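You operate a simulated robot arm through the tools that you are given. There is no shell and no other tool.

You run a simulated robot arm. Do the job below in one go: nothing can be reset, and whatever is moved stays where it is left.

## Task
Key the pulley hub on to the pump shaft and lock it.
Fine: wipe the grease off the shaft with the felt pad, tap the key home, slide the hub home, run the hub knob tight; felt pad and mallet go back; fingers clear of the blows; leave the belt crank and its cover knob. What is to be rubbed or washed off counts as gone when no trace of it is left.

It is judged by the outcome, as a careful person would: the job done as asked, and still so three seconds after it is handed in. It fails if anything else is knocked over, pushed out of place, dropped, spilled or broken. Lids that push on must go on centred and level and be pressed home; caps that screw on are set level and turned clockwise until they are tight.

## Robot
A 6-joint arm with a two-finger parallel gripper, fixed in place. Base frame: the origin is on the floor under the middle of its stand, x ahead of it, y to its left, z up; the work surface is at about z = 0.66. Readings come in m, rad, newtons and seconds.
With the tool pointing down near the work surface it reaches from about 0.2 to 0.62 m from the base axis. Its first joint turns from -1.152 to 1.152 rad. Payload 2.7 kg.
The tool frame sits at the grasp point between the pads (the TCP): z along the fingers, y along the line on which they close. The tips reach 0.023 m beyond it. Largest opening 0.094 m; finger width 0.038, thickness 0.01; the body of the gripper, 0.054 by 0.096 m, starts 0.039 m behind the TCP.
Orientation is that of the tool frame in the base frame, as a unit quaternion [x, y, z, w]. With the fingers straight down and closing along the base's y, the tool's x points along the base's -x, its y along +y and its z along -z.

## Interface
- The arm moves only by the tool send_rows. Its argument "commands" is a list of rows, each a list of 7 numbers: the shift along the tool's x, y, z in m, then the turn, a rotation vector about the tool's x, y, z in rad, then the gripper command, from -1 (shut) to 1 (fully open), values between in proportion. In form: [[tx, ty, tz, rx, ry, rz, gripper], ...]. A call has 1 to 20 rows; each row shifts and turns the commanded pose from where the row before left it, along the tool's axes as they then stand. Each row takes 0.2 s and may step no farther than 0.05 m and 0.15 rad from the row before; otherwise, or with a gripper value out of range, the whole call is refused. A pose out of reach is approached as far as the arm can. The call stops where the force on the tool passes 40 N (or 10 N more than at its start, if that is more) or the arm is blocked; 0.2 s more then pass. Each finger travels about 0.045 m/s and halts on what it meets, pressing with about 30 N; the grip force reading is that of the motor and also rises with nothing between the fingers. The clock runs only during rows and for 0.2 s after the last one: add rows that do not move to give the fingers time. The reply holds the time, the measured pose of the TCP, the force on the tool along the base axes, the opening and the grip force, in the units named above and with some noise, with the torque about the TCP (base axes, N m) and any sound that the robot's microphone picked up.
- Cameras (640 x 400 px; columns grow to the right, rows downward): "scene" is fixed at [0.0724, -0.4263, 1.4058]; the picture's right is [0.80, -0.60, 0.00], its down [-0.33, -0.44, -0.84] and it looks along [0.50, 0.67, -0.55] (base axes); focal length 313 px, centre (320, 200). "wrist" rides on the gripper at [0.086, 0.016, -0.074] in the tool frame; the picture's right is [-0.18, 0.98, 0.00], its down [-0.58, -0.11, -0.81] and it looks along [-0.79, -0.15, 0.59] (tool axes); focal length 243 px, centre (320, 200). There is no depth. A picture from a camera that has moved, and an enlarged one, comes with that camera's place and axes in the base frame and with its lens.
- camera(camera): a new picture of that camera. The clock stands still meanwhile.
- close_up(camera, box): a new picture of the part [left, top, right, bottom] of that camera's present view, enlarged. The clock stands still meanwhile.
- finish_job(): hands the job in; it is judged then, once.

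Places have to be worked out from the pictures, the camera data and where the tool is seen. Open the gripper and draw the arm clear of the work before you hand the job in, unless the task says otherwise.

The tools are called after "Call:" by a JSON object that holds its "api" and its "payload". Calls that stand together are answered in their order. send_rows: Moves the arm, as the interface text tells. Its arguments: {"type":"object","properties":{"commands":{"type":"array","items":{"type":"array","items":{"type":"number"}}}},"required":["commands"]} The other tools are called the same way: camera (camera) takes a picture; close_up (camera, box) takes an enlarged picture of a part of a camera's view; finish_job () hands the job in.

At the start:

```text
t: 0.0
tcp_pos: [0.4154, 0.0322, 1.1507]
orientation: [0.001, 1.0, -0.001, 0.0]
contact_force: [0.2, 0.2, -0.5]
ft_torque: [0.0, 0.0, 0.0]
width: 0.0939
finger_force: 0.0
```

scene: 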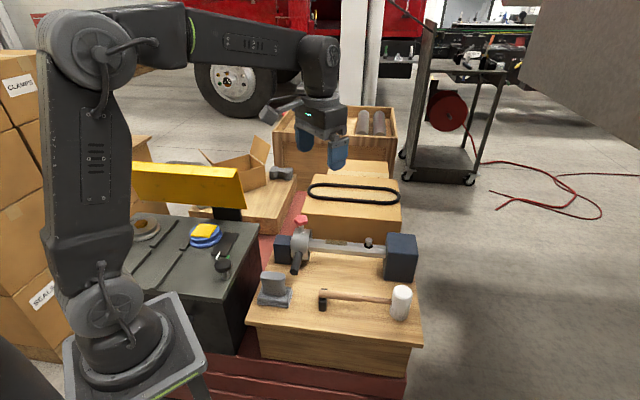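
wrist: 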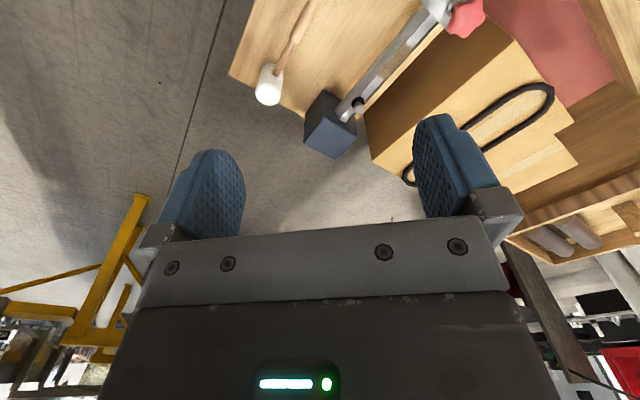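

The pictures show a bench with a shaft rig, mallet and a pad on another bench; I'll take enlarged views first to identify each thing.

Call:
{"api": "close_up", "payload": {"camera": "scene", "box": [240, 200, 440, 325]}}

Call:
{"api": "close_up", "payload": {"camera": "scene", "box": [110, 190, 270, 290]}}

Call:
{"api": "close_up", "payload": {"camera": "scene", "box": [180, 100, 420, 250]}}

Call:
{"api": "close_up", "payload": {"camera": "wrist", "box": [220, 0, 600, 240]}}

```text
3.20 times, centred on (340, 262) of scene
camera zoom: at [0.0724, -0.4263, 1.4058], right [0.8, -0.6, 0.0], down [-0.33, -0.44, -0.84], along [0.5, 0.67, -0.55], focal length 1002 px, centre (256, 0)
```

zoom: 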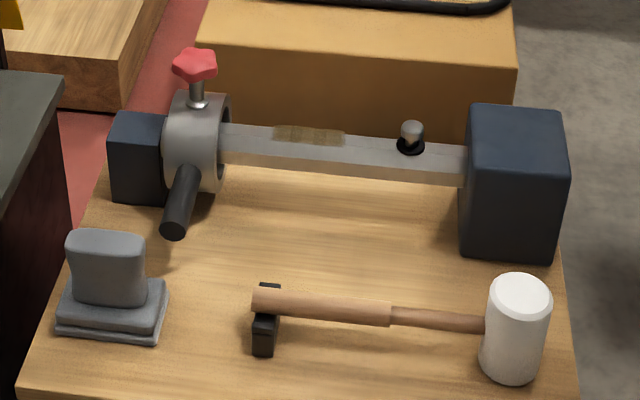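

```text
4.00 times, centred on (190, 240) of scene
camera zoom: at [0.0724, -0.4263, 1.4058], right [0.8, -0.6, 0.0], down [-0.33, -0.44, -0.84], along [0.5, 0.67, -0.55], focal length 1253 px, centre (840, 40)
```

zoom: 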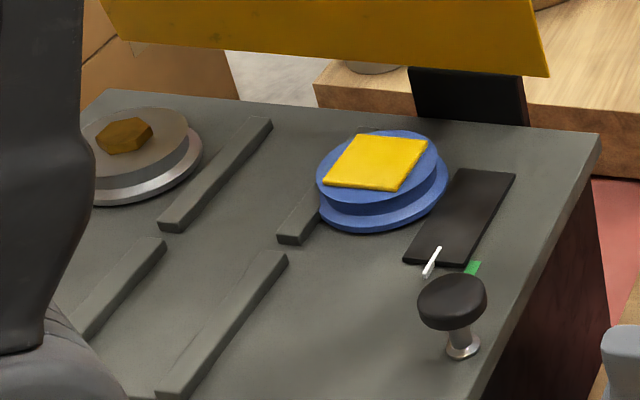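

```text
2.67 times, centred on (300, 175) of scene
camera zoom: at [0.0724, -0.4263, 1.4058], right [0.8, -0.6, 0.0], down [-0.33, -0.44, -0.84], along [0.5, 0.67, -0.55], focal length 835 px, centre (373, 267)
```

zoom: 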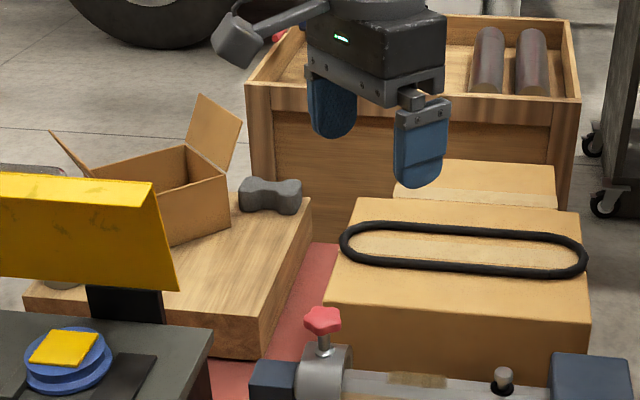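

```text
1.67 times, centred on (410, 120) of wrist
camera zoom: at [0.3295, 0.0503, 1.2261], right [0.18, 0.98, 0.0], down [0.58, -0.11, 0.81], along [0.79, -0.15, -0.59], focal length 404 px, centre (170, 333)
```

zoom: 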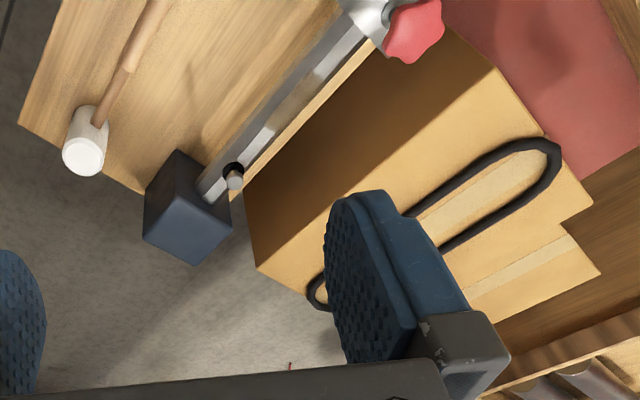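

The bench has a felt-type block on a tray (left), a mallet on a black rest, and the shaft with hub, grease patch and key stub. I'll zoom further for detail before moving.

Call:
{"api": "close_up", "payload": {"camera": "scene", "box": [270, 210, 334, 250]}}

Call:
{"api": "close_up", "payload": {"camera": "scene", "box": [310, 225, 390, 275]}}

Call:
{"api": "close_up", "payload": {"camera": "scene", "box": [250, 260, 314, 310]}}

Call:
{"api": "close_up", "payload": {"camera": "scene", "box": [310, 275, 420, 345]}}

Call:
{"api": "close_up", "payload": {"camera": "scene", "box": [200, 235, 260, 285]}}

Call:
{"api": "close_up", "payload": {"camera": "wrist", "box": [290, 70, 400, 140]}}

```text
10.00 times, centred on (302, 230) of scene
camera zoom: at [0.0724, -0.4263, 1.4058], right [0.8, -0.6, 0.0], down [-0.33, -0.44, -0.84], along [0.5, 0.67, -0.55], focal length 3132 px, centre (500, -100)
```

zoom: 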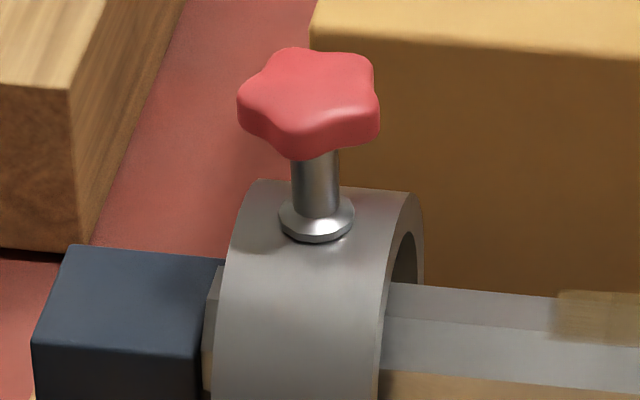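

```text
8.00 times, centred on (350, 250) of scene
camera zoom: at [0.0724, -0.4263, 1.4058], right [0.8, -0.6, 0.0], down [-0.33, -0.44, -0.84], along [0.5, 0.67, -0.55], focal length 2506 px, centre (80, -200)
```

zoom: 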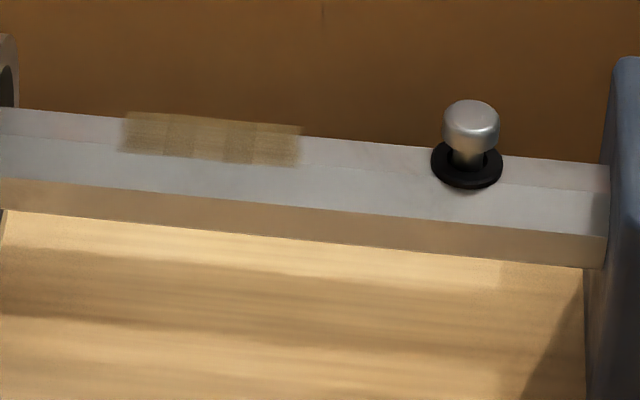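

```text
8.00 times, centred on (282, 285) of scene
camera zoom: at [0.0724, -0.4263, 1.4058], right [0.8, -0.6, 0.0], down [-0.33, -0.44, -0.84], along [0.5, 0.67, -0.55], focal length 2506 px, centre (624, -480)
```

zoom: 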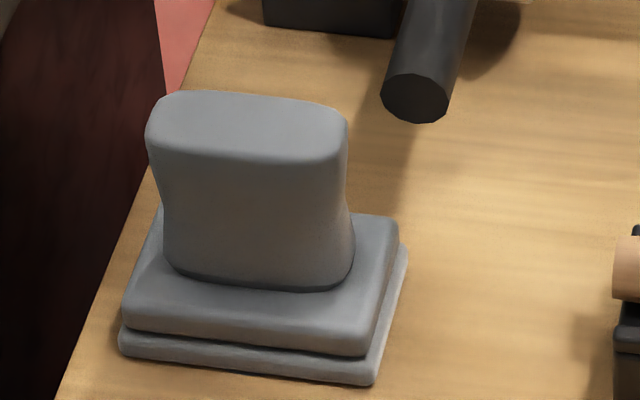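

```text
5.71 times, centred on (365, 310) of scene
camera zoom: at [0.0724, -0.4263, 1.4058], right [0.8, -0.6, 0.0], down [-0.33, -0.44, -0.84], along [0.5, 0.67, -0.55], focal length 1790 px, centre (63, -429)
```

zoom: 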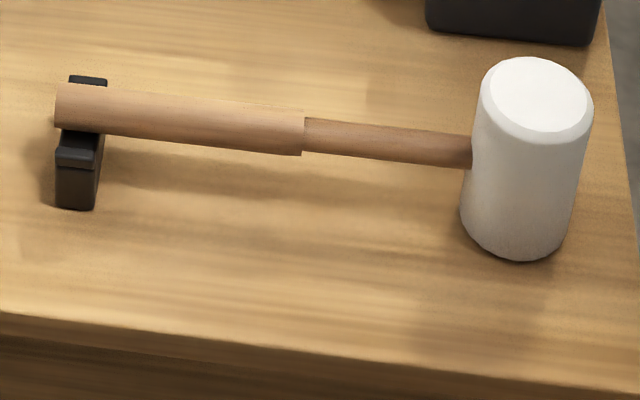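

```text
8.00 times, centred on (230, 260) of scene
camera zoom: at [0.0724, -0.4263, 1.4058], right [0.8, -0.6, 0.0], down [-0.33, -0.44, -0.84], along [0.5, 0.67, -0.55], focal length 2506 px, centre (1040, -280)
```

zoom: 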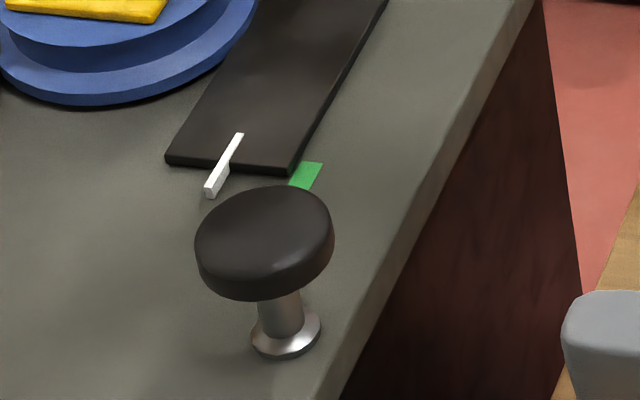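

```text
5.71 times, centred on (345, 105) of wrist
camera zoom: at [0.3295, 0.0503, 1.2261], right [0.18, 0.98, 0.0], down [0.58, -0.11, 0.81], along [0.79, -0.15, -0.59], focal length 1386 px, centre (177, 743)
```

zoom: 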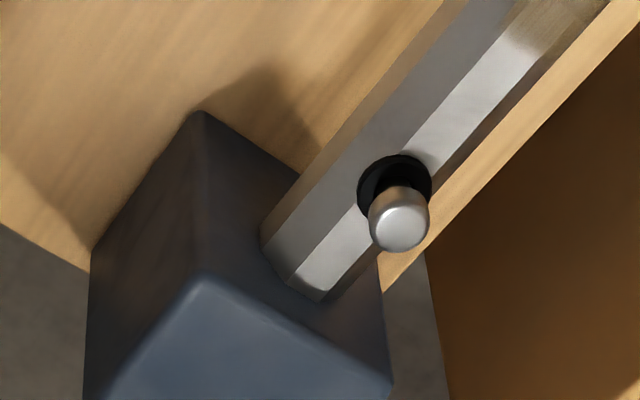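

The layout is roughly clear: shaft runs about along (0.7,-0.71) with key near (0.64,0.077,0.77). I'll draw the arm back to get a better overview with the wrist camera.

Call:
{"api": "send_rows", "payload": {"commands": [[0.05, 0, 0, 0, 0, 0, 1], [0.05, 0, 0, 0, 0, 0, 1], [0.05, 0.02, 0, 0, 0, 0, 1], [0.04, 0.03, 0, 0, 0, 0, 1]]}}

Call:
{"api": "camera", "payload": {"camera": "wrist"}}

Call:
{"api": "camera", "payload": {"camera": "scene"}}

```text
refused: row 3 steps farther than a row can; nothing moved
```

```text
taken
camera wrist: at [0.3295, 0.0503, 1.2261], right [0.18, 0.98, 0.0], down [0.58, -0.11, 0.81], along [0.79, -0.15, -0.59], focal length 243 px, centre (320, 200)
```

wrist: 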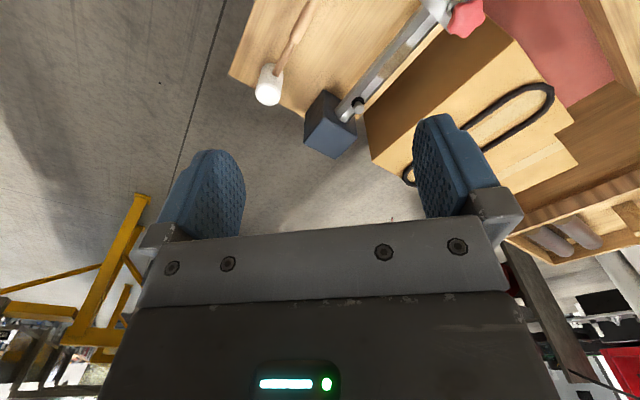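

```text
taken
```

scene: 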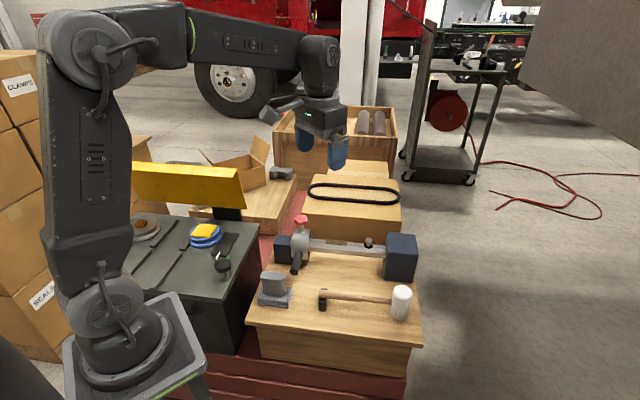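

The row was over the 0.05 m limit, so nothing moved; I'll repeat with smaller steps.

Call:
{"api": "send_rows", "payload": {"commands": [[0.045, 0, 0, 0, 0, 0, 1], [0.045, 0, 0, 0, 0, 0, 1], [0.045, 0.01, 0, 0, 0, 0, 1], [0.045, 0.02, 0, 0, 0, 0, 1], [0, 0, 0, 0, 0, 0, 1]]}}

Call:
{"api": "camera", "payload": {"camera": "wrist"}}

Call:
{"api": "camera", "payload": {"camera": "scene"}}

```text
t: 1.2
tcp_pos: [0.2333, 0.0649, 1.1489]
orientation: [0.0, 1.0, 0.0, -0.001]
contact_force: [0.3, 0.3, -0.1]
ft_torque: [-0.02, 0.01, 0.01]
width: 0.094
finger_force: 0.0
```

```text
taken
camera wrist: at [0.1467, 0.0823, 1.2247], right [0.18, 0.98, 0.0], down [0.58, -0.11, 0.81], along [0.79, -0.15, -0.59], focal length 243 px, centre (320, 200)
```

wrist: 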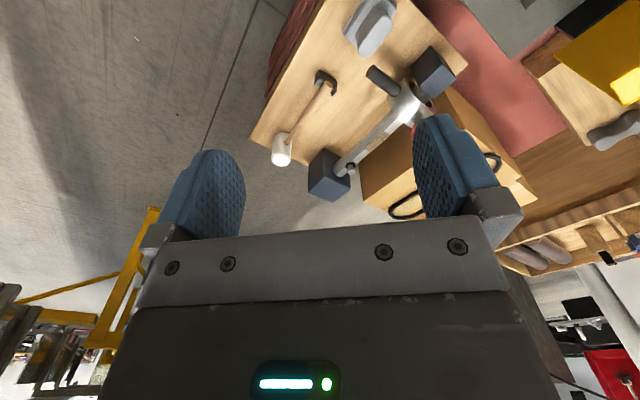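

```text
taken
```

scene: 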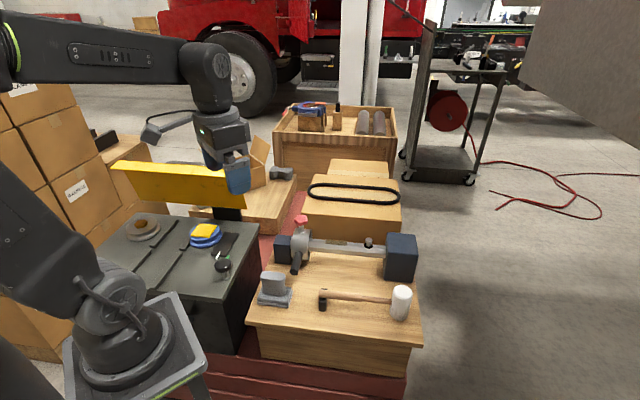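

The bench is now in view of the wrist camera; I'll enlarge the relevant parts to triangulate the pieces.

Call:
{"api": "close_up", "payload": {"camera": "wrist", "box": [240, 0, 480, 150]}}

Call:
{"api": "close_up", "payload": {"camera": "wrist", "box": [330, 0, 410, 60]}}

Call:
{"api": "close_up", "payload": {"camera": "wrist", "box": [350, 40, 460, 130]}}

Call:
{"api": "close_up", "payload": {"camera": "wrist", "box": [265, 65, 345, 170]}}

Call:
{"api": "close_up", "payload": {"camera": "wrist", "box": [440, 0, 640, 150]}}

Call:
{"api": "close_up", "payload": {"camera": "scene", "box": [110, 200, 270, 300]}}

```text
2.67 times, centred on (360, 75) of wrist
camera zoom: at [0.1467, 0.0823, 1.2247], right [0.18, 0.98, 0.0], down [0.58, -0.11, 0.81], along [0.79, -0.15, -0.59], focal length 647 px, centre (213, 533)
```

zoom: 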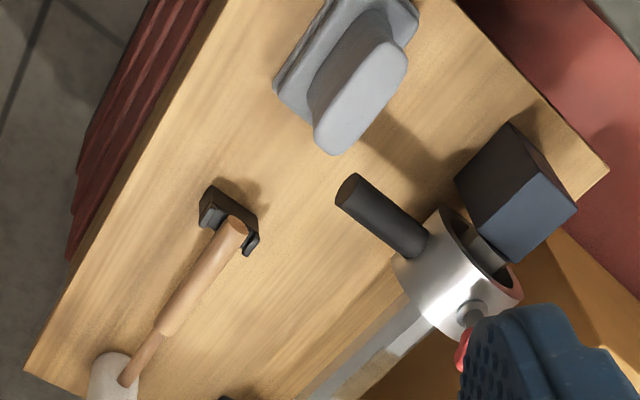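

```text
6.67 times, centred on (370, 30) of wrist
camera zoom: at [0.1467, 0.0823, 1.2247], right [0.18, 0.98, 0.0], down [0.58, -0.11, 0.81], along [0.79, -0.15, -0.59], focal length 1618 px, centre (-13, 1333)
```

zoom: 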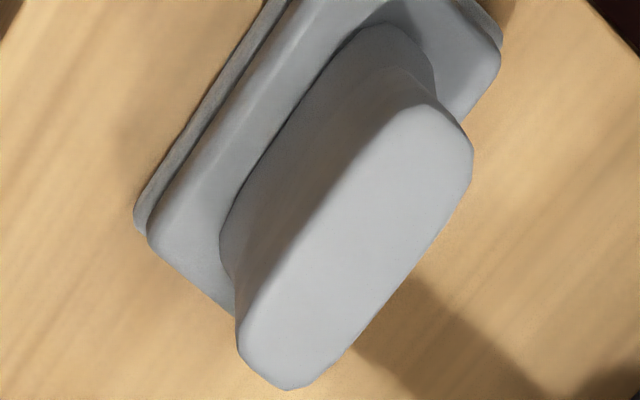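

```text
4.44 times, centred on (405, 85) of wrist
camera zoom: at [0.1467, 0.0823, 1.2247], right [0.18, 0.98, 0.0], down [0.58, -0.11, 0.81], along [0.79, -0.15, -0.59], focal length 1078 px, centre (-58, 711)
```

zoom: 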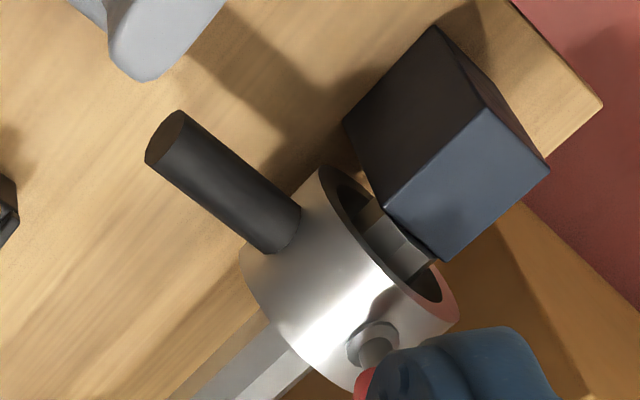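

```text
3.81 times, centred on (305, 118) of wrist
camera zoom: at [0.1467, 0.0823, 1.2247], right [0.18, 0.98, 0.0], down [0.58, -0.11, 0.81], along [0.79, -0.15, -0.59], focal length 924 px, centre (377, 514)
```

zoom: 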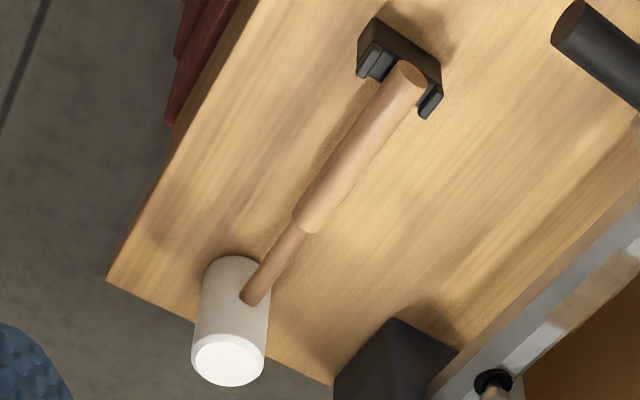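

```text
2.67 times, centred on (540, 75) of wrist
camera zoom: at [0.1467, 0.0823, 1.2247], right [0.18, 0.98, 0.0], down [0.58, -0.11, 0.81], along [0.79, -0.15, -0.59], focal length 647 px, centre (-267, 533)
```

zoom: 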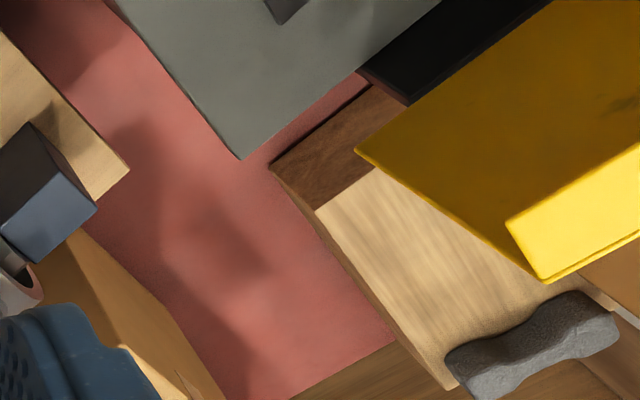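

```text
4.00 times, centred on (190, 250) of scene
camera zoom: at [0.0724, -0.4263, 1.4058], right [0.8, -0.6, 0.0], down [-0.33, -0.44, -0.84], along [0.5, 0.67, -0.55], focal length 1253 px, centre (840, 0)
```

zoom: 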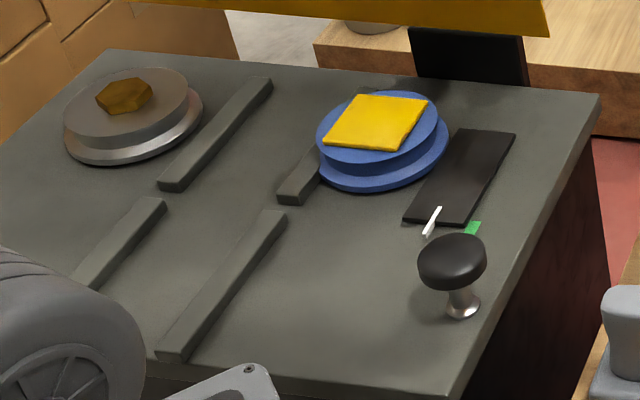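

I'll check the gripper camera's body size in the scene view, since it passes near the hub knob and the bench knob.

Call:
{"api": "close_up", "payload": {"camera": "scene", "box": [130, 90, 290, 200]}}

Call:
{"api": "close_up", "payload": {"camera": "wrist", "box": [320, 100, 420, 200]}}

```text
3.64 times, centred on (210, 145) of scene
camera zoom: at [0.0724, -0.4263, 1.4058], right [0.8, -0.6, 0.0], down [-0.33, -0.44, -0.84], along [0.5, 0.67, -0.55], focal length 1139 px, centre (720, 400)
```

zoom: 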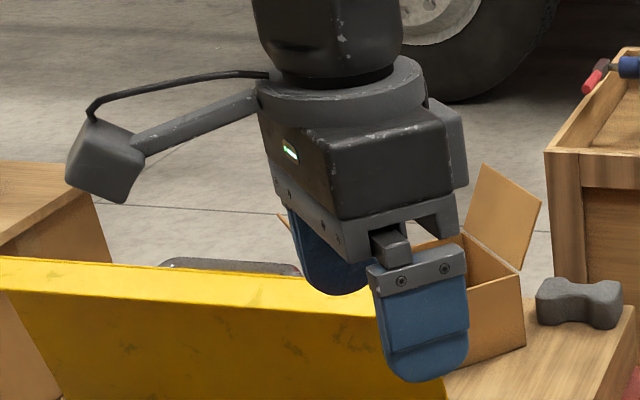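

```text
4.00 times, centred on (370, 150) of wrist
camera zoom: at [0.1467, 0.0823, 1.2247], right [0.18, 0.98, 0.0], down [0.58, -0.11, 0.81], along [0.79, -0.15, -0.59], focal length 970 px, centre (120, 400)
```

zoom: 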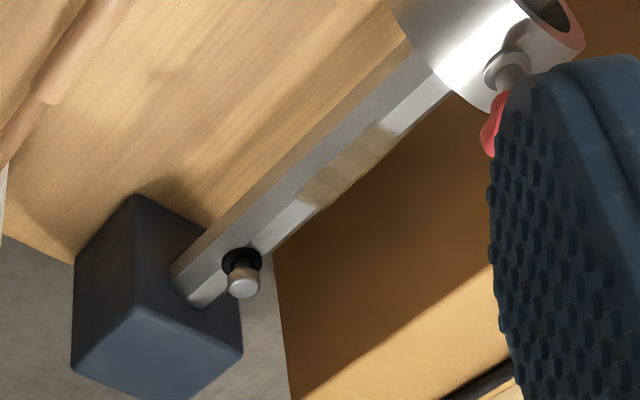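

Let me enlarge the grease patch in both views to see which faces it covers.

Call:
{"api": "close_up", "payload": {"camera": "wrist", "box": [385, 120, 425, 155]}}

Call:
{"api": "close_up", "payload": {"camera": "scene", "box": [318, 232, 358, 257]}}

Call:
{"api": "close_up", "payload": {"camera": "scene", "box": [355, 230, 395, 255]}}

```text
11.43 times, centred on (405, 138) of wrist
camera zoom: at [0.1467, 0.0823, 1.2247], right [0.18, 0.98, 0.0], down [0.58, -0.11, 0.81], along [0.79, -0.15, -0.59], focal length 2773 px, centre (-651, 914)
```

zoom: 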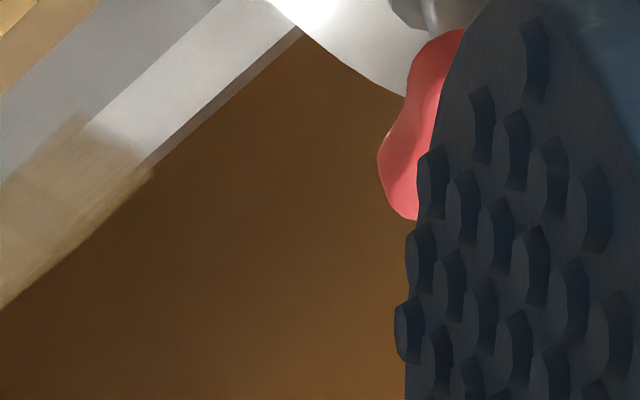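

```text
16.00 times, centred on (338, 244) of scene
camera zoom: at [0.0724, -0.4263, 1.4058], right [0.8, -0.6, 0.0], down [-0.33, -0.44, -0.84], along [0.5, 0.67, -0.55], focal length 5011 px, centre (32, -512)
```

zoom: 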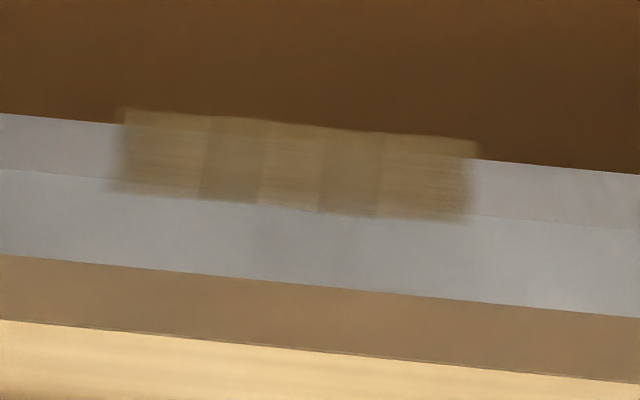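

```text
16.00 times, centred on (375, 242) of scene
camera zoom: at [0.0724, -0.4263, 1.4058], right [0.8, -0.6, 0.0], down [-0.33, -0.44, -0.84], along [0.5, 0.67, -0.55], focal length 5011 px, centre (-560, -480)
```

zoom: 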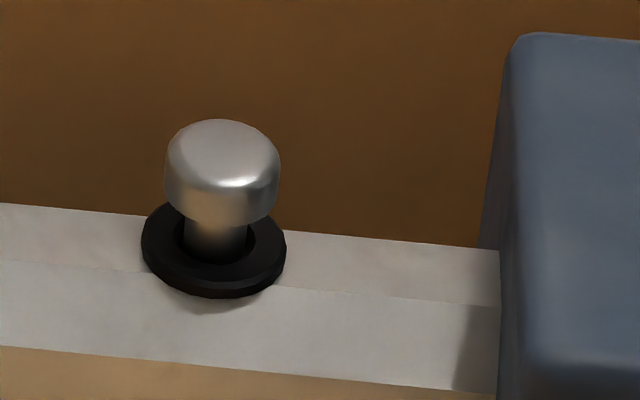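

The grease lies as a strip on the shaft's top flat, about (0.548,0.175) to (0.594,0.127). I'll turn the tool 45° so the fingers close across the bench axis and go above the felt pad.

Call:
{"api": "send_rows", "payload": {"commands": [[0, 0, 0, 0, 0, 0.1309, 1], [0, 0, 0, 0, 0, 0.1309, 1], [0, 0, 0, 0, 0, 0.1309, 1], [0, 0, 0, 0, 0, 0.1309, 1], [0, 0, 0, 0, 0, 0.1309, 1], [0, 0, 0, 0, 0, 0.1309, 1], [-0.0031, 0.0257, 0.04, 0, 0, 0, 1], [-0.0031, 0.0257, 0.04, 0, 0, 0, 1], [-0.0031, 0.0257, 0.04, 0, 0, 0, 1], [-0.0031, 0.0257, 0.04, 0, 0, 0, 1], [-0.0031, 0.0257, 0.04, 0, 0, 0, 1], [0, 0, 0, 0, 0, 0, 1]]}}

Call:
{"api": "camera", "payload": {"camera": "wrist"}}

Call:
{"api": "camera", "payload": {"camera": "scene"}}

```text
t: 3.8
tcp_pos: [0.3347, 0.1433, 0.953]
orientation: [0.383, 0.924, 0.0, 0.0]
contact_force: [0.7, -0.2, 1.0]
ft_torque: [-0.01, -0.01, -0.02]
width: 0.0939
finger_force: 0.1
```

```text
taken
camera wrist: at [0.2859, 0.2178, 1.0285], right [0.83, 0.56, 0.0], down [0.33, -0.49, 0.81], along [0.46, -0.67, -0.59], focal length 243 px, centre (320, 200)
```

wrist: 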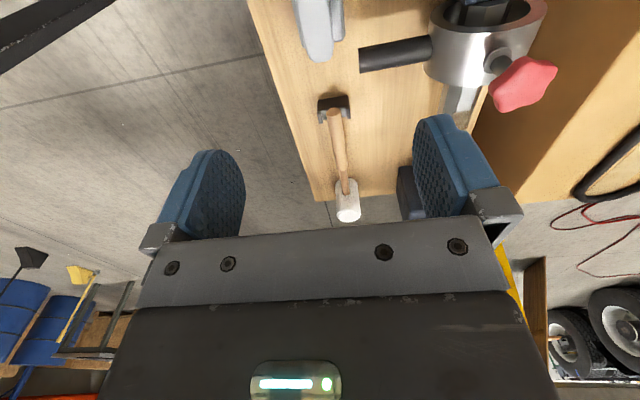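

```text
taken
```

scene: 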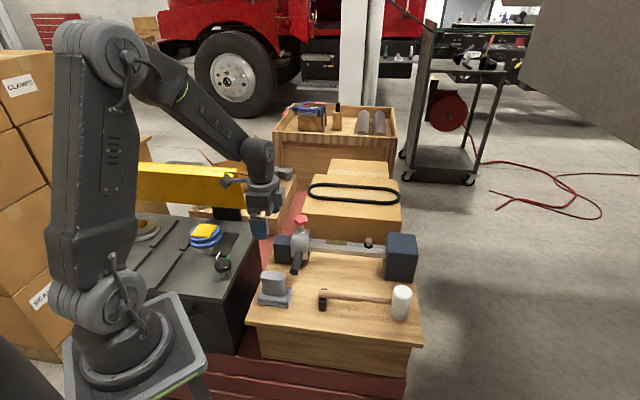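

Call:
{"api": "close_up", "payload": {"camera": "wrist", "box": [270, 0, 370, 70]}}

Call:
{"api": "close_up", "payload": {"camera": "wrist", "box": [340, 0, 580, 150]}}

Call:
{"api": "close_up", "payload": {"camera": "wrist", "box": [280, 80, 400, 230]}}

```text
5.71 times, centred on (320, 35) of wrist
camera zoom: at [0.2859, 0.2178, 1.0285], right [0.83, 0.56, 0.0], down [0.33, -0.49, 0.81], along [0.46, -0.67, -0.59], focal length 1386 px, centre (320, 1143)
```

zoom: 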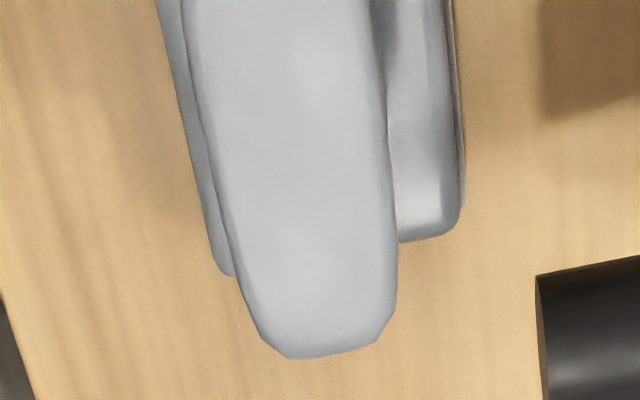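

```text
2.67 times, centred on (460, 75) of wrist
camera zoom: at [0.2859, 0.2178, 1.0285], right [0.83, 0.56, 0.0], down [0.33, -0.49, 0.81], along [0.46, -0.67, -0.59], focal length 647 px, centre (-53, 533)
```

zoom: 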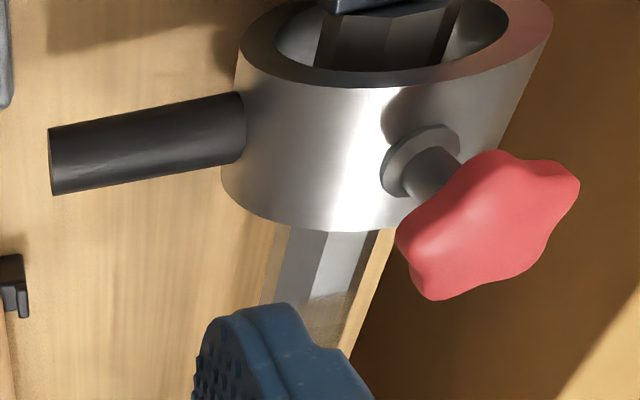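

```text
2.67 times, centred on (340, 155) of wrist
camera zoom: at [0.2859, 0.2178, 1.0285], right [0.83, 0.56, 0.0], down [0.33, -0.49, 0.81], along [0.46, -0.67, -0.59], focal length 647 px, centre (267, 320)
```

zoom: 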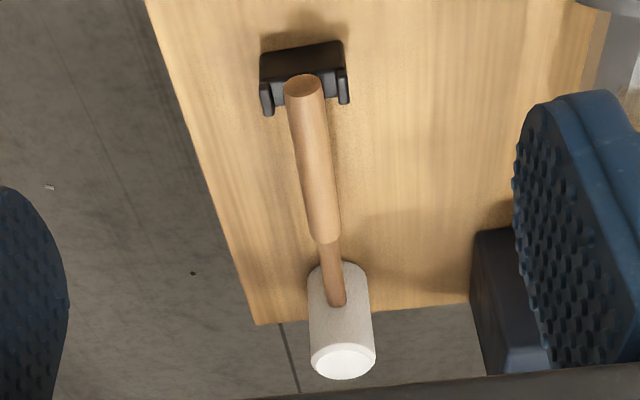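

The TCP is right over the pad's grip (handle about 0.03 thick, top z≈0.748). I'll descend to z≈0.722 with open fingers.

Call:
{"api": "send_rows", "payload": {"commands": [[0, -0.0005, 0.045, 0, 0, 0, 1], [0, -0.0005, 0.045, 0, 0, 0, 1], [0, -0.0005, 0.045, 0, 0, 0, 1], [0, 0, 0.045, 0, 0, 0, 1], [0, 0, 0.025, 0, 0, 0, 1], [0, 0, 0.013, 0, 0, 0, 1], [0, 0, 0.013, 0, 0, 0, 1], [0, 0, 0, 0, 0, 0, 1]]}}

Call:
{"api": "camera", "payload": {"camera": "wrist"}}

Call:
{"api": "close_up", "payload": {"camera": "scene", "box": [220, 190, 340, 320]}}

```text
t: 5.6
tcp_pos: [0.3363, 0.1422, 0.7189]
orientation: [0.383, 0.924, 0.001, 0.0]
contact_force: [-0.6, -0.4, -0.4]
ft_torque: [-0.01, 0.02, 0.04]
width: 0.0937
finger_force: 0.2
```

```text
taken
camera wrist: at [0.2872, 0.2152, 0.794], right [0.83, 0.56, 0.0], down [0.33, -0.49, 0.81], along [0.46, -0.67, -0.59], focal length 243 px, centre (320, 200)
```

wrist: 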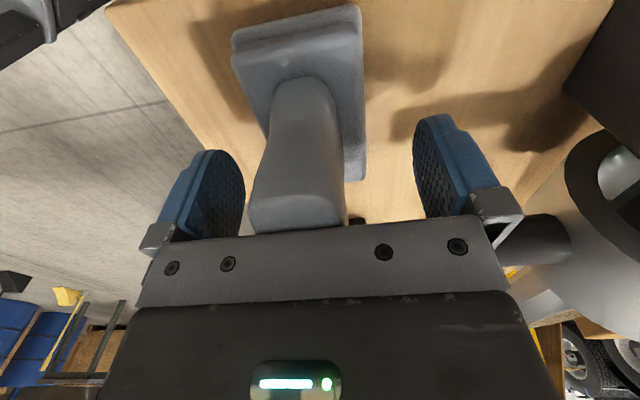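

```text
3.08 times, centred on (280, 255) of scene
camera zoom: at [0.0724, -0.4263, 1.4058], right [0.8, -0.6, 0.0], down [-0.33, -0.44, -0.84], along [0.5, 0.67, -0.55], focal length 964 px, centre (443, 31)
```

zoom: 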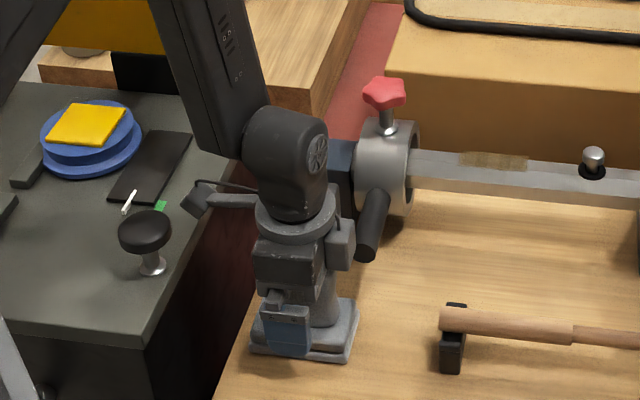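

The grip is between the fingers, about 3 mm off toward tool -y; I'll centre and close on it.

Call:
{"api": "send_rows", "payload": {"commands": [[0, -0.003, 0, 0, 0, 0, 1], [0, 0, 0, 0, 0, 0, 0.4], [0, 0, 0, 0, 0, 0, 0.0], [0, 0, 0, 0, 0, 0, -1], [0, 0, 0, 0, 0, 0, -1], [0, 0, 0, 0, 0, 0, -1], [0, 0, 0, 0, 0, 0, -1]]}}

Call:
{"api": "camera", "payload": {"camera": "wrist"}}

```text
t: 7.2
tcp_pos: [0.3334, 0.1384, 0.7199]
orientation: [0.383, 0.924, 0.0, 0.0]
contact_force: [1.4, 0.4, 0.8]
ft_torque: [-0.09, -0.03, 0.02]
width: 0.0298
finger_force: 30.4
```

```text
taken
camera wrist: at [0.2845, 0.213, 0.7949], right [0.83, 0.56, 0.0], down [0.33, -0.49, 0.81], along [0.46, -0.67, -0.59], focal length 243 px, centre (320, 200)
```

wrist: 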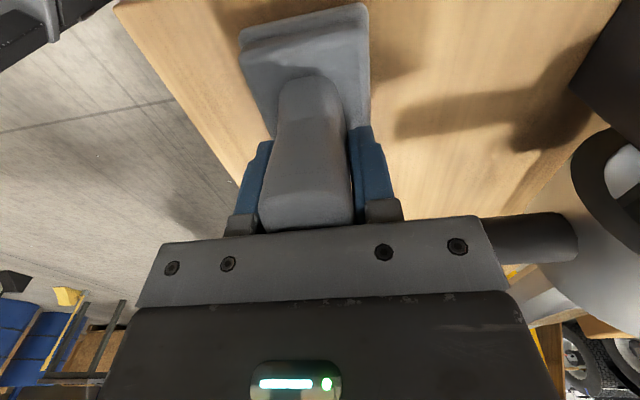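

Pad is held (0.03 m, 30 N). I'll lift it straight up 0.12 m and look at what comes along.

Call:
{"api": "send_rows", "payload": {"commands": [[0, 0, -0.02, 0, 0, 0, -1], [0, 0, -0.03, 0, 0, 0, -1], [0, 0, -0.035, 0, 0, 0, -1], [0, 0, -0.035, 0, 0, 0, -1], [0, 0, 0, 0, 0, 0, -1]]}}

Call:
{"api": "camera", "payload": {"camera": "wrist"}}

Call:
{"api": "close_up", "payload": {"camera": "scene", "box": [220, 190, 340, 320]}}

```text
t: 8.4
tcp_pos: [0.3319, 0.1392, 0.8395]
orientation: [0.382, 0.924, 0.0, 0.001]
contact_force: [1.1, -0.5, -3.0]
ft_torque: [0.04, 0.02, -0.01]
width: 0.0296
finger_force: 30.3
```

```text
taken
camera wrist: at [0.2829, 0.2133, 0.9147], right [0.83, 0.56, 0.0], down [0.33, -0.49, 0.81], along [0.46, -0.67, -0.59], focal length 243 px, centre (320, 200)
```

wrist: 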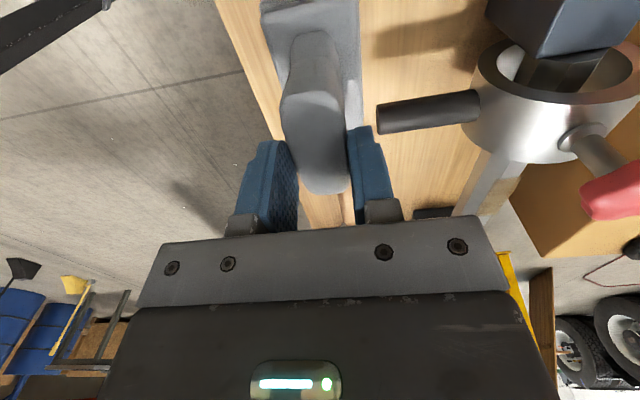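

```text
3.08 times, centred on (280, 255) of scene
camera zoom: at [0.0724, -0.4263, 1.4058], right [0.8, -0.6, 0.0], down [-0.33, -0.44, -0.84], along [0.5, 0.67, -0.55], focal length 964 px, centre (443, 31)
```

zoom: 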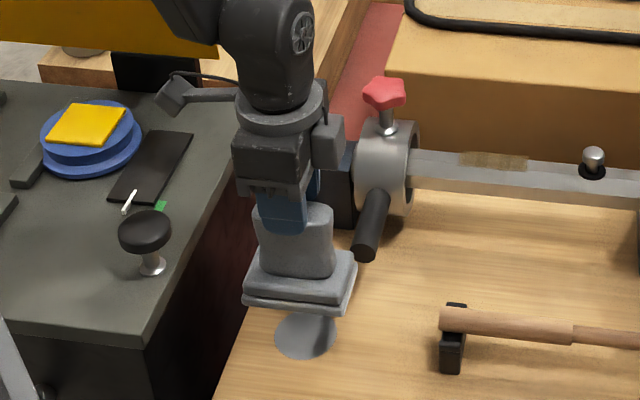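

The pad seems to have slid down in the grip during the lift; I'll look closely before anything else.

Call:
{"api": "close_up", "payload": {"camera": "scene", "box": [285, 215, 345, 310]}}

Call:
{"api": "close_up", "payload": {"camera": "wrist", "box": [220, 0, 420, 240]}}

Call:
{"api": "close_up", "payload": {"camera": "scene", "box": [280, 230, 340, 310]}}

```text
4.21 times, centred on (315, 262) of scene
camera zoom: at [0.0724, -0.4263, 1.4058], right [0.8, -0.6, 0.0], down [-0.33, -0.44, -0.84], along [0.5, 0.67, -0.55], focal length 1319 px, centre (341, -63)
```

zoom: 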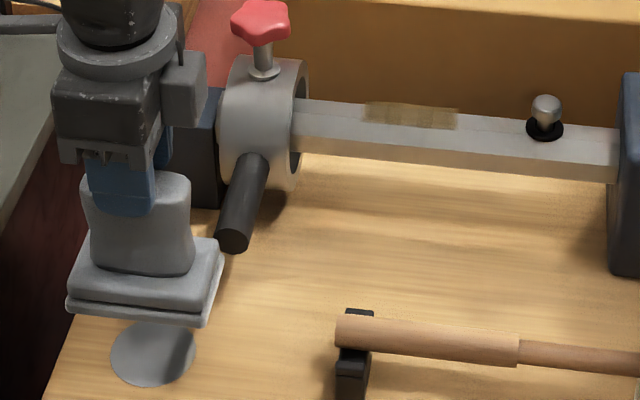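

```text
1.67 times, centred on (320, 120) of wrist
camera zoom: at [0.2829, 0.2133, 0.9147], right [0.83, 0.56, 0.0], down [0.33, -0.49, 0.81], along [0.46, -0.67, -0.59], focal length 404 px, centre (320, 333)
```

zoom: 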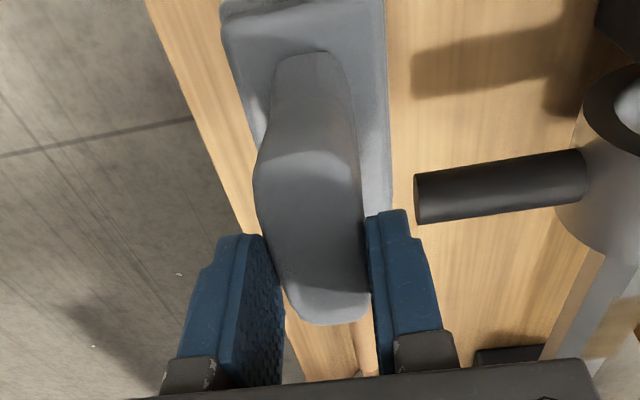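

```text
5.00 times, centred on (310, 270) of scene
camera zoom: at [0.0724, -0.4263, 1.4058], right [0.8, -0.6, 0.0], down [-0.33, -0.44, -0.84], along [0.5, 0.67, -0.55], focal length 1566 px, centre (370, -150)
```

zoom: 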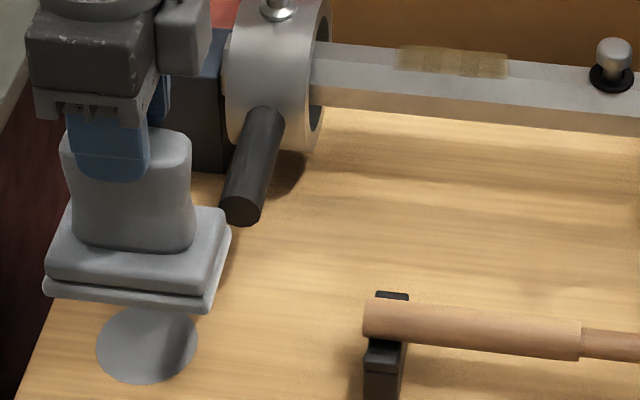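

The pad slipped roughly 3 cm in the grip. I'll wait one row and compare to see whether it still creeps.

Call:
{"api": "send_rows", "payload": {"commands": [[0, 0, 0, 0, 0, 0, -1]]}}

Call:
{"api": "close_up", "payload": {"camera": "scene", "box": [280, 230, 340, 310]}}

Call:
{"api": "close_up", "payload": {"camera": "wrist", "box": [220, 0, 420, 240]}}

```text
t: 8.8
tcp_pos: [0.3324, 0.14, 0.8393]
orientation: [0.383, 0.924, 0.0, 0.0]
contact_force: [0.3, -0.1, -2.0]
ft_torque: [0.03, 0.02, 0.01]
width: 0.0298
finger_force: 30.1
```

```text
5.00 times, centred on (310, 270) of scene
camera zoom: at [0.0725, -0.4263, 1.4058], right [0.8, -0.6, 0.0], down [-0.33, -0.44, -0.84], along [0.5, 0.67, -0.55], focal length 1566 px, centre (370, -150)
```

zoom: 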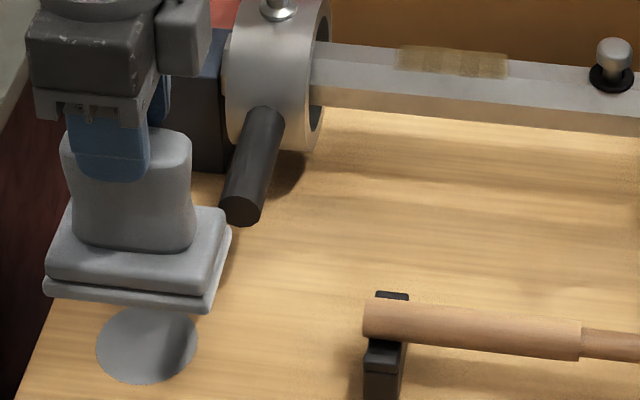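

```text
1.67 times, centred on (320, 120) of wrist
camera zoom: at [0.283, 0.2134, 0.9145], right [0.83, 0.56, 0.0], down [0.33, -0.49, 0.81], along [0.46, -0.67, -0.59], focal length 404 px, centre (320, 333)
```

zoom: 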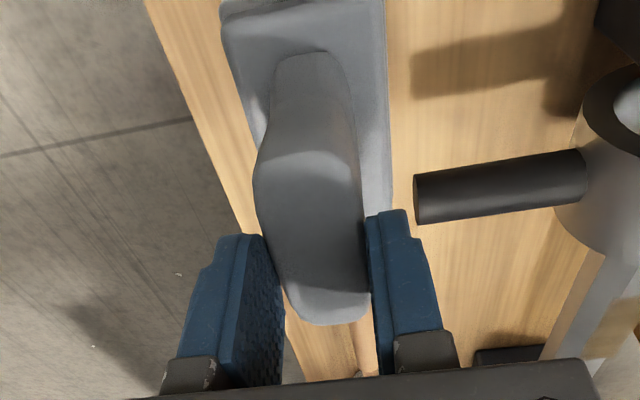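

It is stable but only the top centimetre of the grip is held, so I'll set it back down on its spot (bottom ≈ 0.725 now, so about 0.065 down) and regrip deeper.

Call:
{"api": "send_rows", "payload": {"commands": [[0, 0, 0.01, 0, 0, 0, -1], [0, 0, 0.015, 0, 0, 0, -1], [0, 0, 0.015, 0, 0, 0, -1], [0, 0, 0.01, 0, 0, 0, -1], [0, 0, 0.005, 0, 0, 0, -1], [0, 0, 0.003, 0, 0, 0, -1], [0, 0, 0, 0, 0, 0, -1]]}}

Call:
{"api": "close_up", "payload": {"camera": "scene", "box": [245, 220, 335, 320]}}

```text
t: 10.4
tcp_pos: [0.334, 0.1395, 0.7815]
orientation: [0.383, 0.924, 0.0, 0.0]
contact_force: [0.6, 0.0, -2.1]
ft_torque: [-0.02, 0.02, 0.03]
width: 0.0296
finger_force: 29.9
```

```text
4.00 times, centred on (290, 270) of scene
camera zoom: at [0.0725, -0.4263, 1.4058], right [0.8, -0.6, 0.0], down [-0.33, -0.44, -0.84], along [0.5, 0.67, -0.55], focal length 1253 px, centre (440, -80)
```

zoom: 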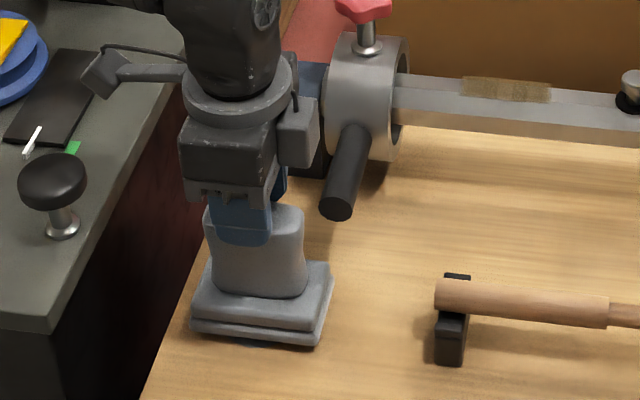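

About 4 mm of gap left by the picture; I'll lower in 2 mm steps and watch the force.

Call:
{"api": "send_rows", "payload": {"commands": [[0, 0, 0.002, 0, 0, 0, -1], [0, 0, 0.002, 0, 0, 0, -1], [0, 0, 0, 0, 0, 0, -1]]}}

Call:
{"api": "close_up", "payload": {"camera": "scene", "box": [245, 220, 335, 320]}}

```text
t: 11.2
tcp_pos: [0.3356, 0.1395, 0.7771]
orientation: [0.383, 0.924, 0.0, 0.0]
contact_force: [0.1, 0.2, -2.0]
ft_torque: [0.02, -0.01, 0.04]
width: 0.0294
finger_force: 29.9
```

```text
4.00 times, centred on (290, 270) of scene
camera zoom: at [0.0725, -0.4263, 1.4058], right [0.8, -0.6, 0.0], down [-0.33, -0.44, -0.84], along [0.5, 0.67, -0.55], focal length 1253 px, centre (440, -80)
```

zoom: 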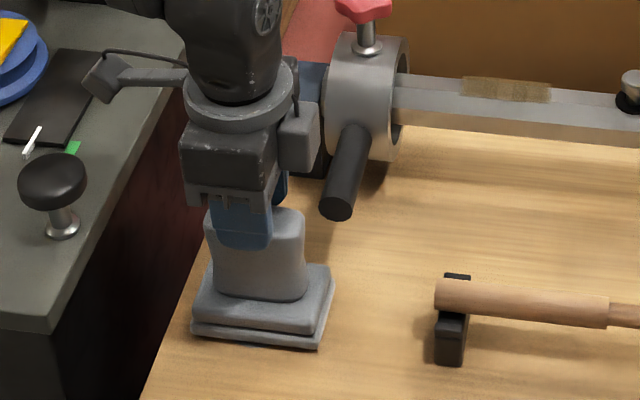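

Call:
{"api": "send_rows", "payload": {"commands": [[0, 0, 0.0015, 0, 0, 0, -1], [0, 0, 0.0015, 0, 0, 0, -1], [0, 0, 0, 0, 0, 0, -1]]}}

Call:
{"api": "close_up", "payload": {"camera": "scene", "box": [245, 260, 305, 310]}}

```text
t: 12.0
tcp_pos: [0.3341, 0.1404, 0.7738]
orientation: [0.382, 0.924, 0.0, 0.001]
contact_force: [0.1, 0.0, -1.3]
ft_torque: [-0.02, 0.01, -0.01]
width: 0.0295
finger_force: 30.2
```

```text
8.00 times, centred on (275, 285) of scene
camera zoom: at [0.0725, -0.4263, 1.4058], right [0.8, -0.6, 0.0], down [-0.33, -0.44, -0.84], along [0.5, 0.67, -0.55], focal length 2506 px, centre (680, -480)
```

zoom: 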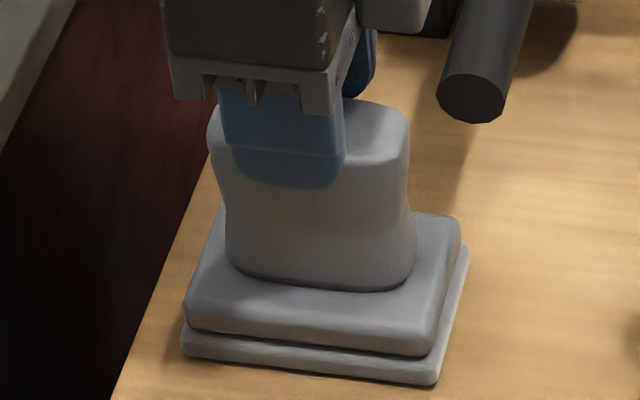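

The pad sits exactly on its original spot again. I'll open, go down 0.054 m with a 4 mm shift toward the grip's middle, and regrip.

Call:
{"api": "send_rows", "payload": {"commands": [[0, 0, 0.0, 0, 0, 0, 0.0], [0, 0, 0, 0, 0, 0, 0.5], [0, 0, 0, 0, 0, 0, 0.8], [-0.002, 0, 0.018, 0, 0, 0, 0.8], [-0.002, 0, 0.018, 0, 0, 0, 0.8], [0, 0, 0.018, 0, 0, 0, 0.8], [0, 0, 0, 0, 0, 0, 0.8]]}}

Call:
{"api": "close_up", "payload": {"camera": "scene", "box": [245, 240, 305, 310]}}

Call:
{"api": "camera", "payload": {"camera": "wrist"}}

```text
t: 13.6
tcp_pos: [0.336, 0.1367, 0.7209]
orientation: [0.383, 0.924, 0.0, 0.0]
contact_force: [0.5, -0.7, -0.7]
ft_torque: [-0.02, -0.01, 0.01]
width: 0.0847
finger_force: 0.1
```

```text
5.71 times, centred on (275, 275) of scene
camera zoom: at [0.0724, -0.4263, 1.4058], right [0.8, -0.6, 0.0], down [-0.33, -0.44, -0.84], along [0.5, 0.67, -0.55], focal length 1790 px, centre (577, -229)
```

zoom: 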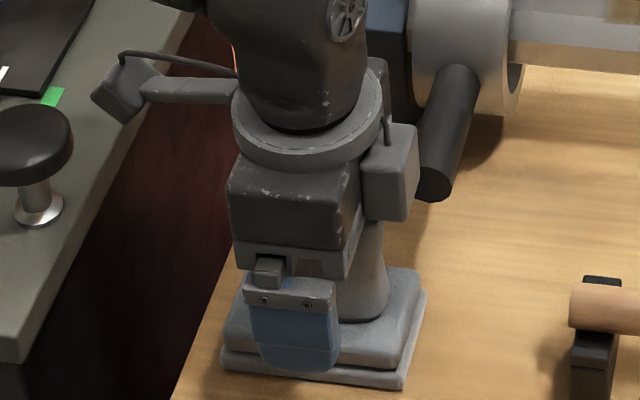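

```text
taken
camera wrist: at [0.2869, 0.2106, 0.7955], right [0.83, 0.56, 0.0], down [0.33, -0.49, 0.81], along [0.46, -0.67, -0.59], focal length 243 px, centre (320, 200)
```

wrist: 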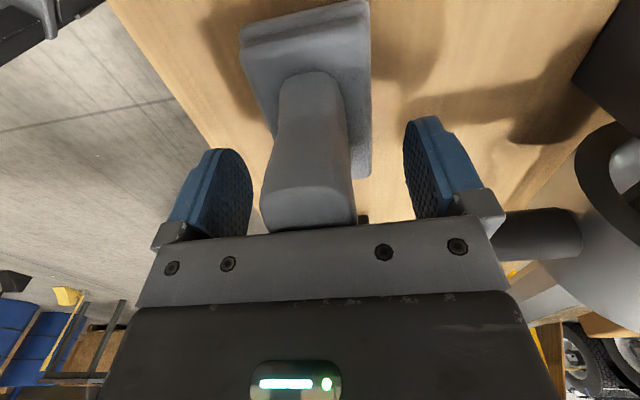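

Straddling well; I'll raise 4 mm (palm clearance), close, then lift just 10 mm to test the hold.

Call:
{"api": "send_rows", "payload": {"commands": [[0, -0.001, -0.004, 0, 0, 0, 0.5], [0, 0, 0, 0, 0, 0, 0.0], [0, 0, 0, 0, 0, 0, -1], [0, 0, 0, 0, 0, 0, -1], [0, 0, 0, 0, 0, 0, -1], [0, 0, 0, 0, 0, 0, -1], [0, 0, -0.003, 0, 0, 0, -1], [0, 0, -0.003, 0, 0, 0, -1], [0, 0, -0.004, 0, 0, 0, -1]]}}

Call:
{"api": "close_up", "payload": {"camera": "scene", "box": [245, 240, 305, 310]}}

Call:
{"api": "camera", "payload": {"camera": "wrist"}}

```text
t: 15.6
tcp_pos: [0.3371, 0.1343, 0.7354]
orientation: [0.383, 0.924, 0.0, 0.0]
contact_force: [-0.1, -1.3, -2.9]
ft_torque: [-0.01, -0.02, 0.03]
width: 0.0298
finger_force: 30.0
```

```text
5.71 times, centred on (275, 275) of scene
camera zoom: at [0.0725, -0.4263, 1.4058], right [0.8, -0.6, 0.0], down [-0.33, -0.44, -0.84], along [0.5, 0.67, -0.55], focal length 1790 px, centre (577, -229)
```

zoom: 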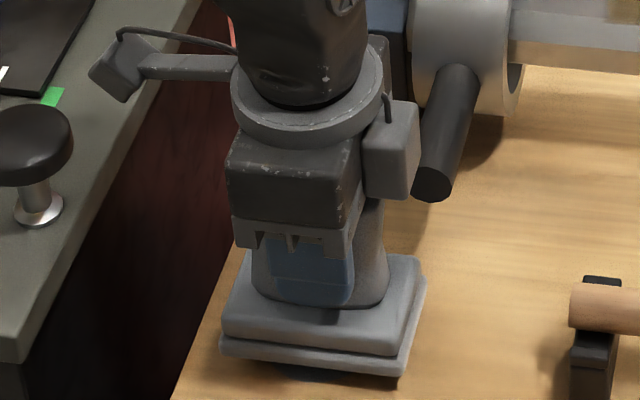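

```text
taken
camera wrist: at [0.2876, 0.2094, 0.8107], right [0.83, 0.56, 0.0], down [0.33, -0.49, 0.81], along [0.46, -0.67, -0.59], focal length 243 px, centre (320, 200)
```

wrist: 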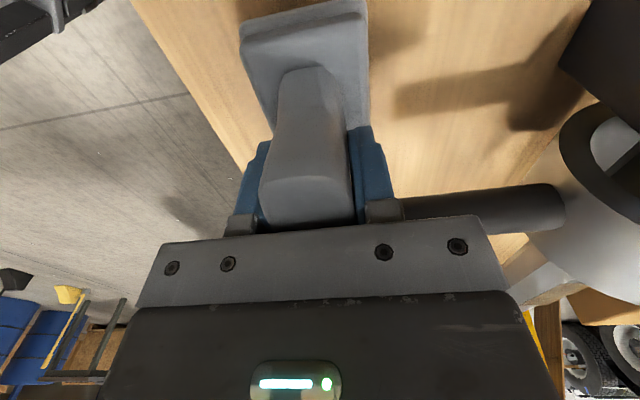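

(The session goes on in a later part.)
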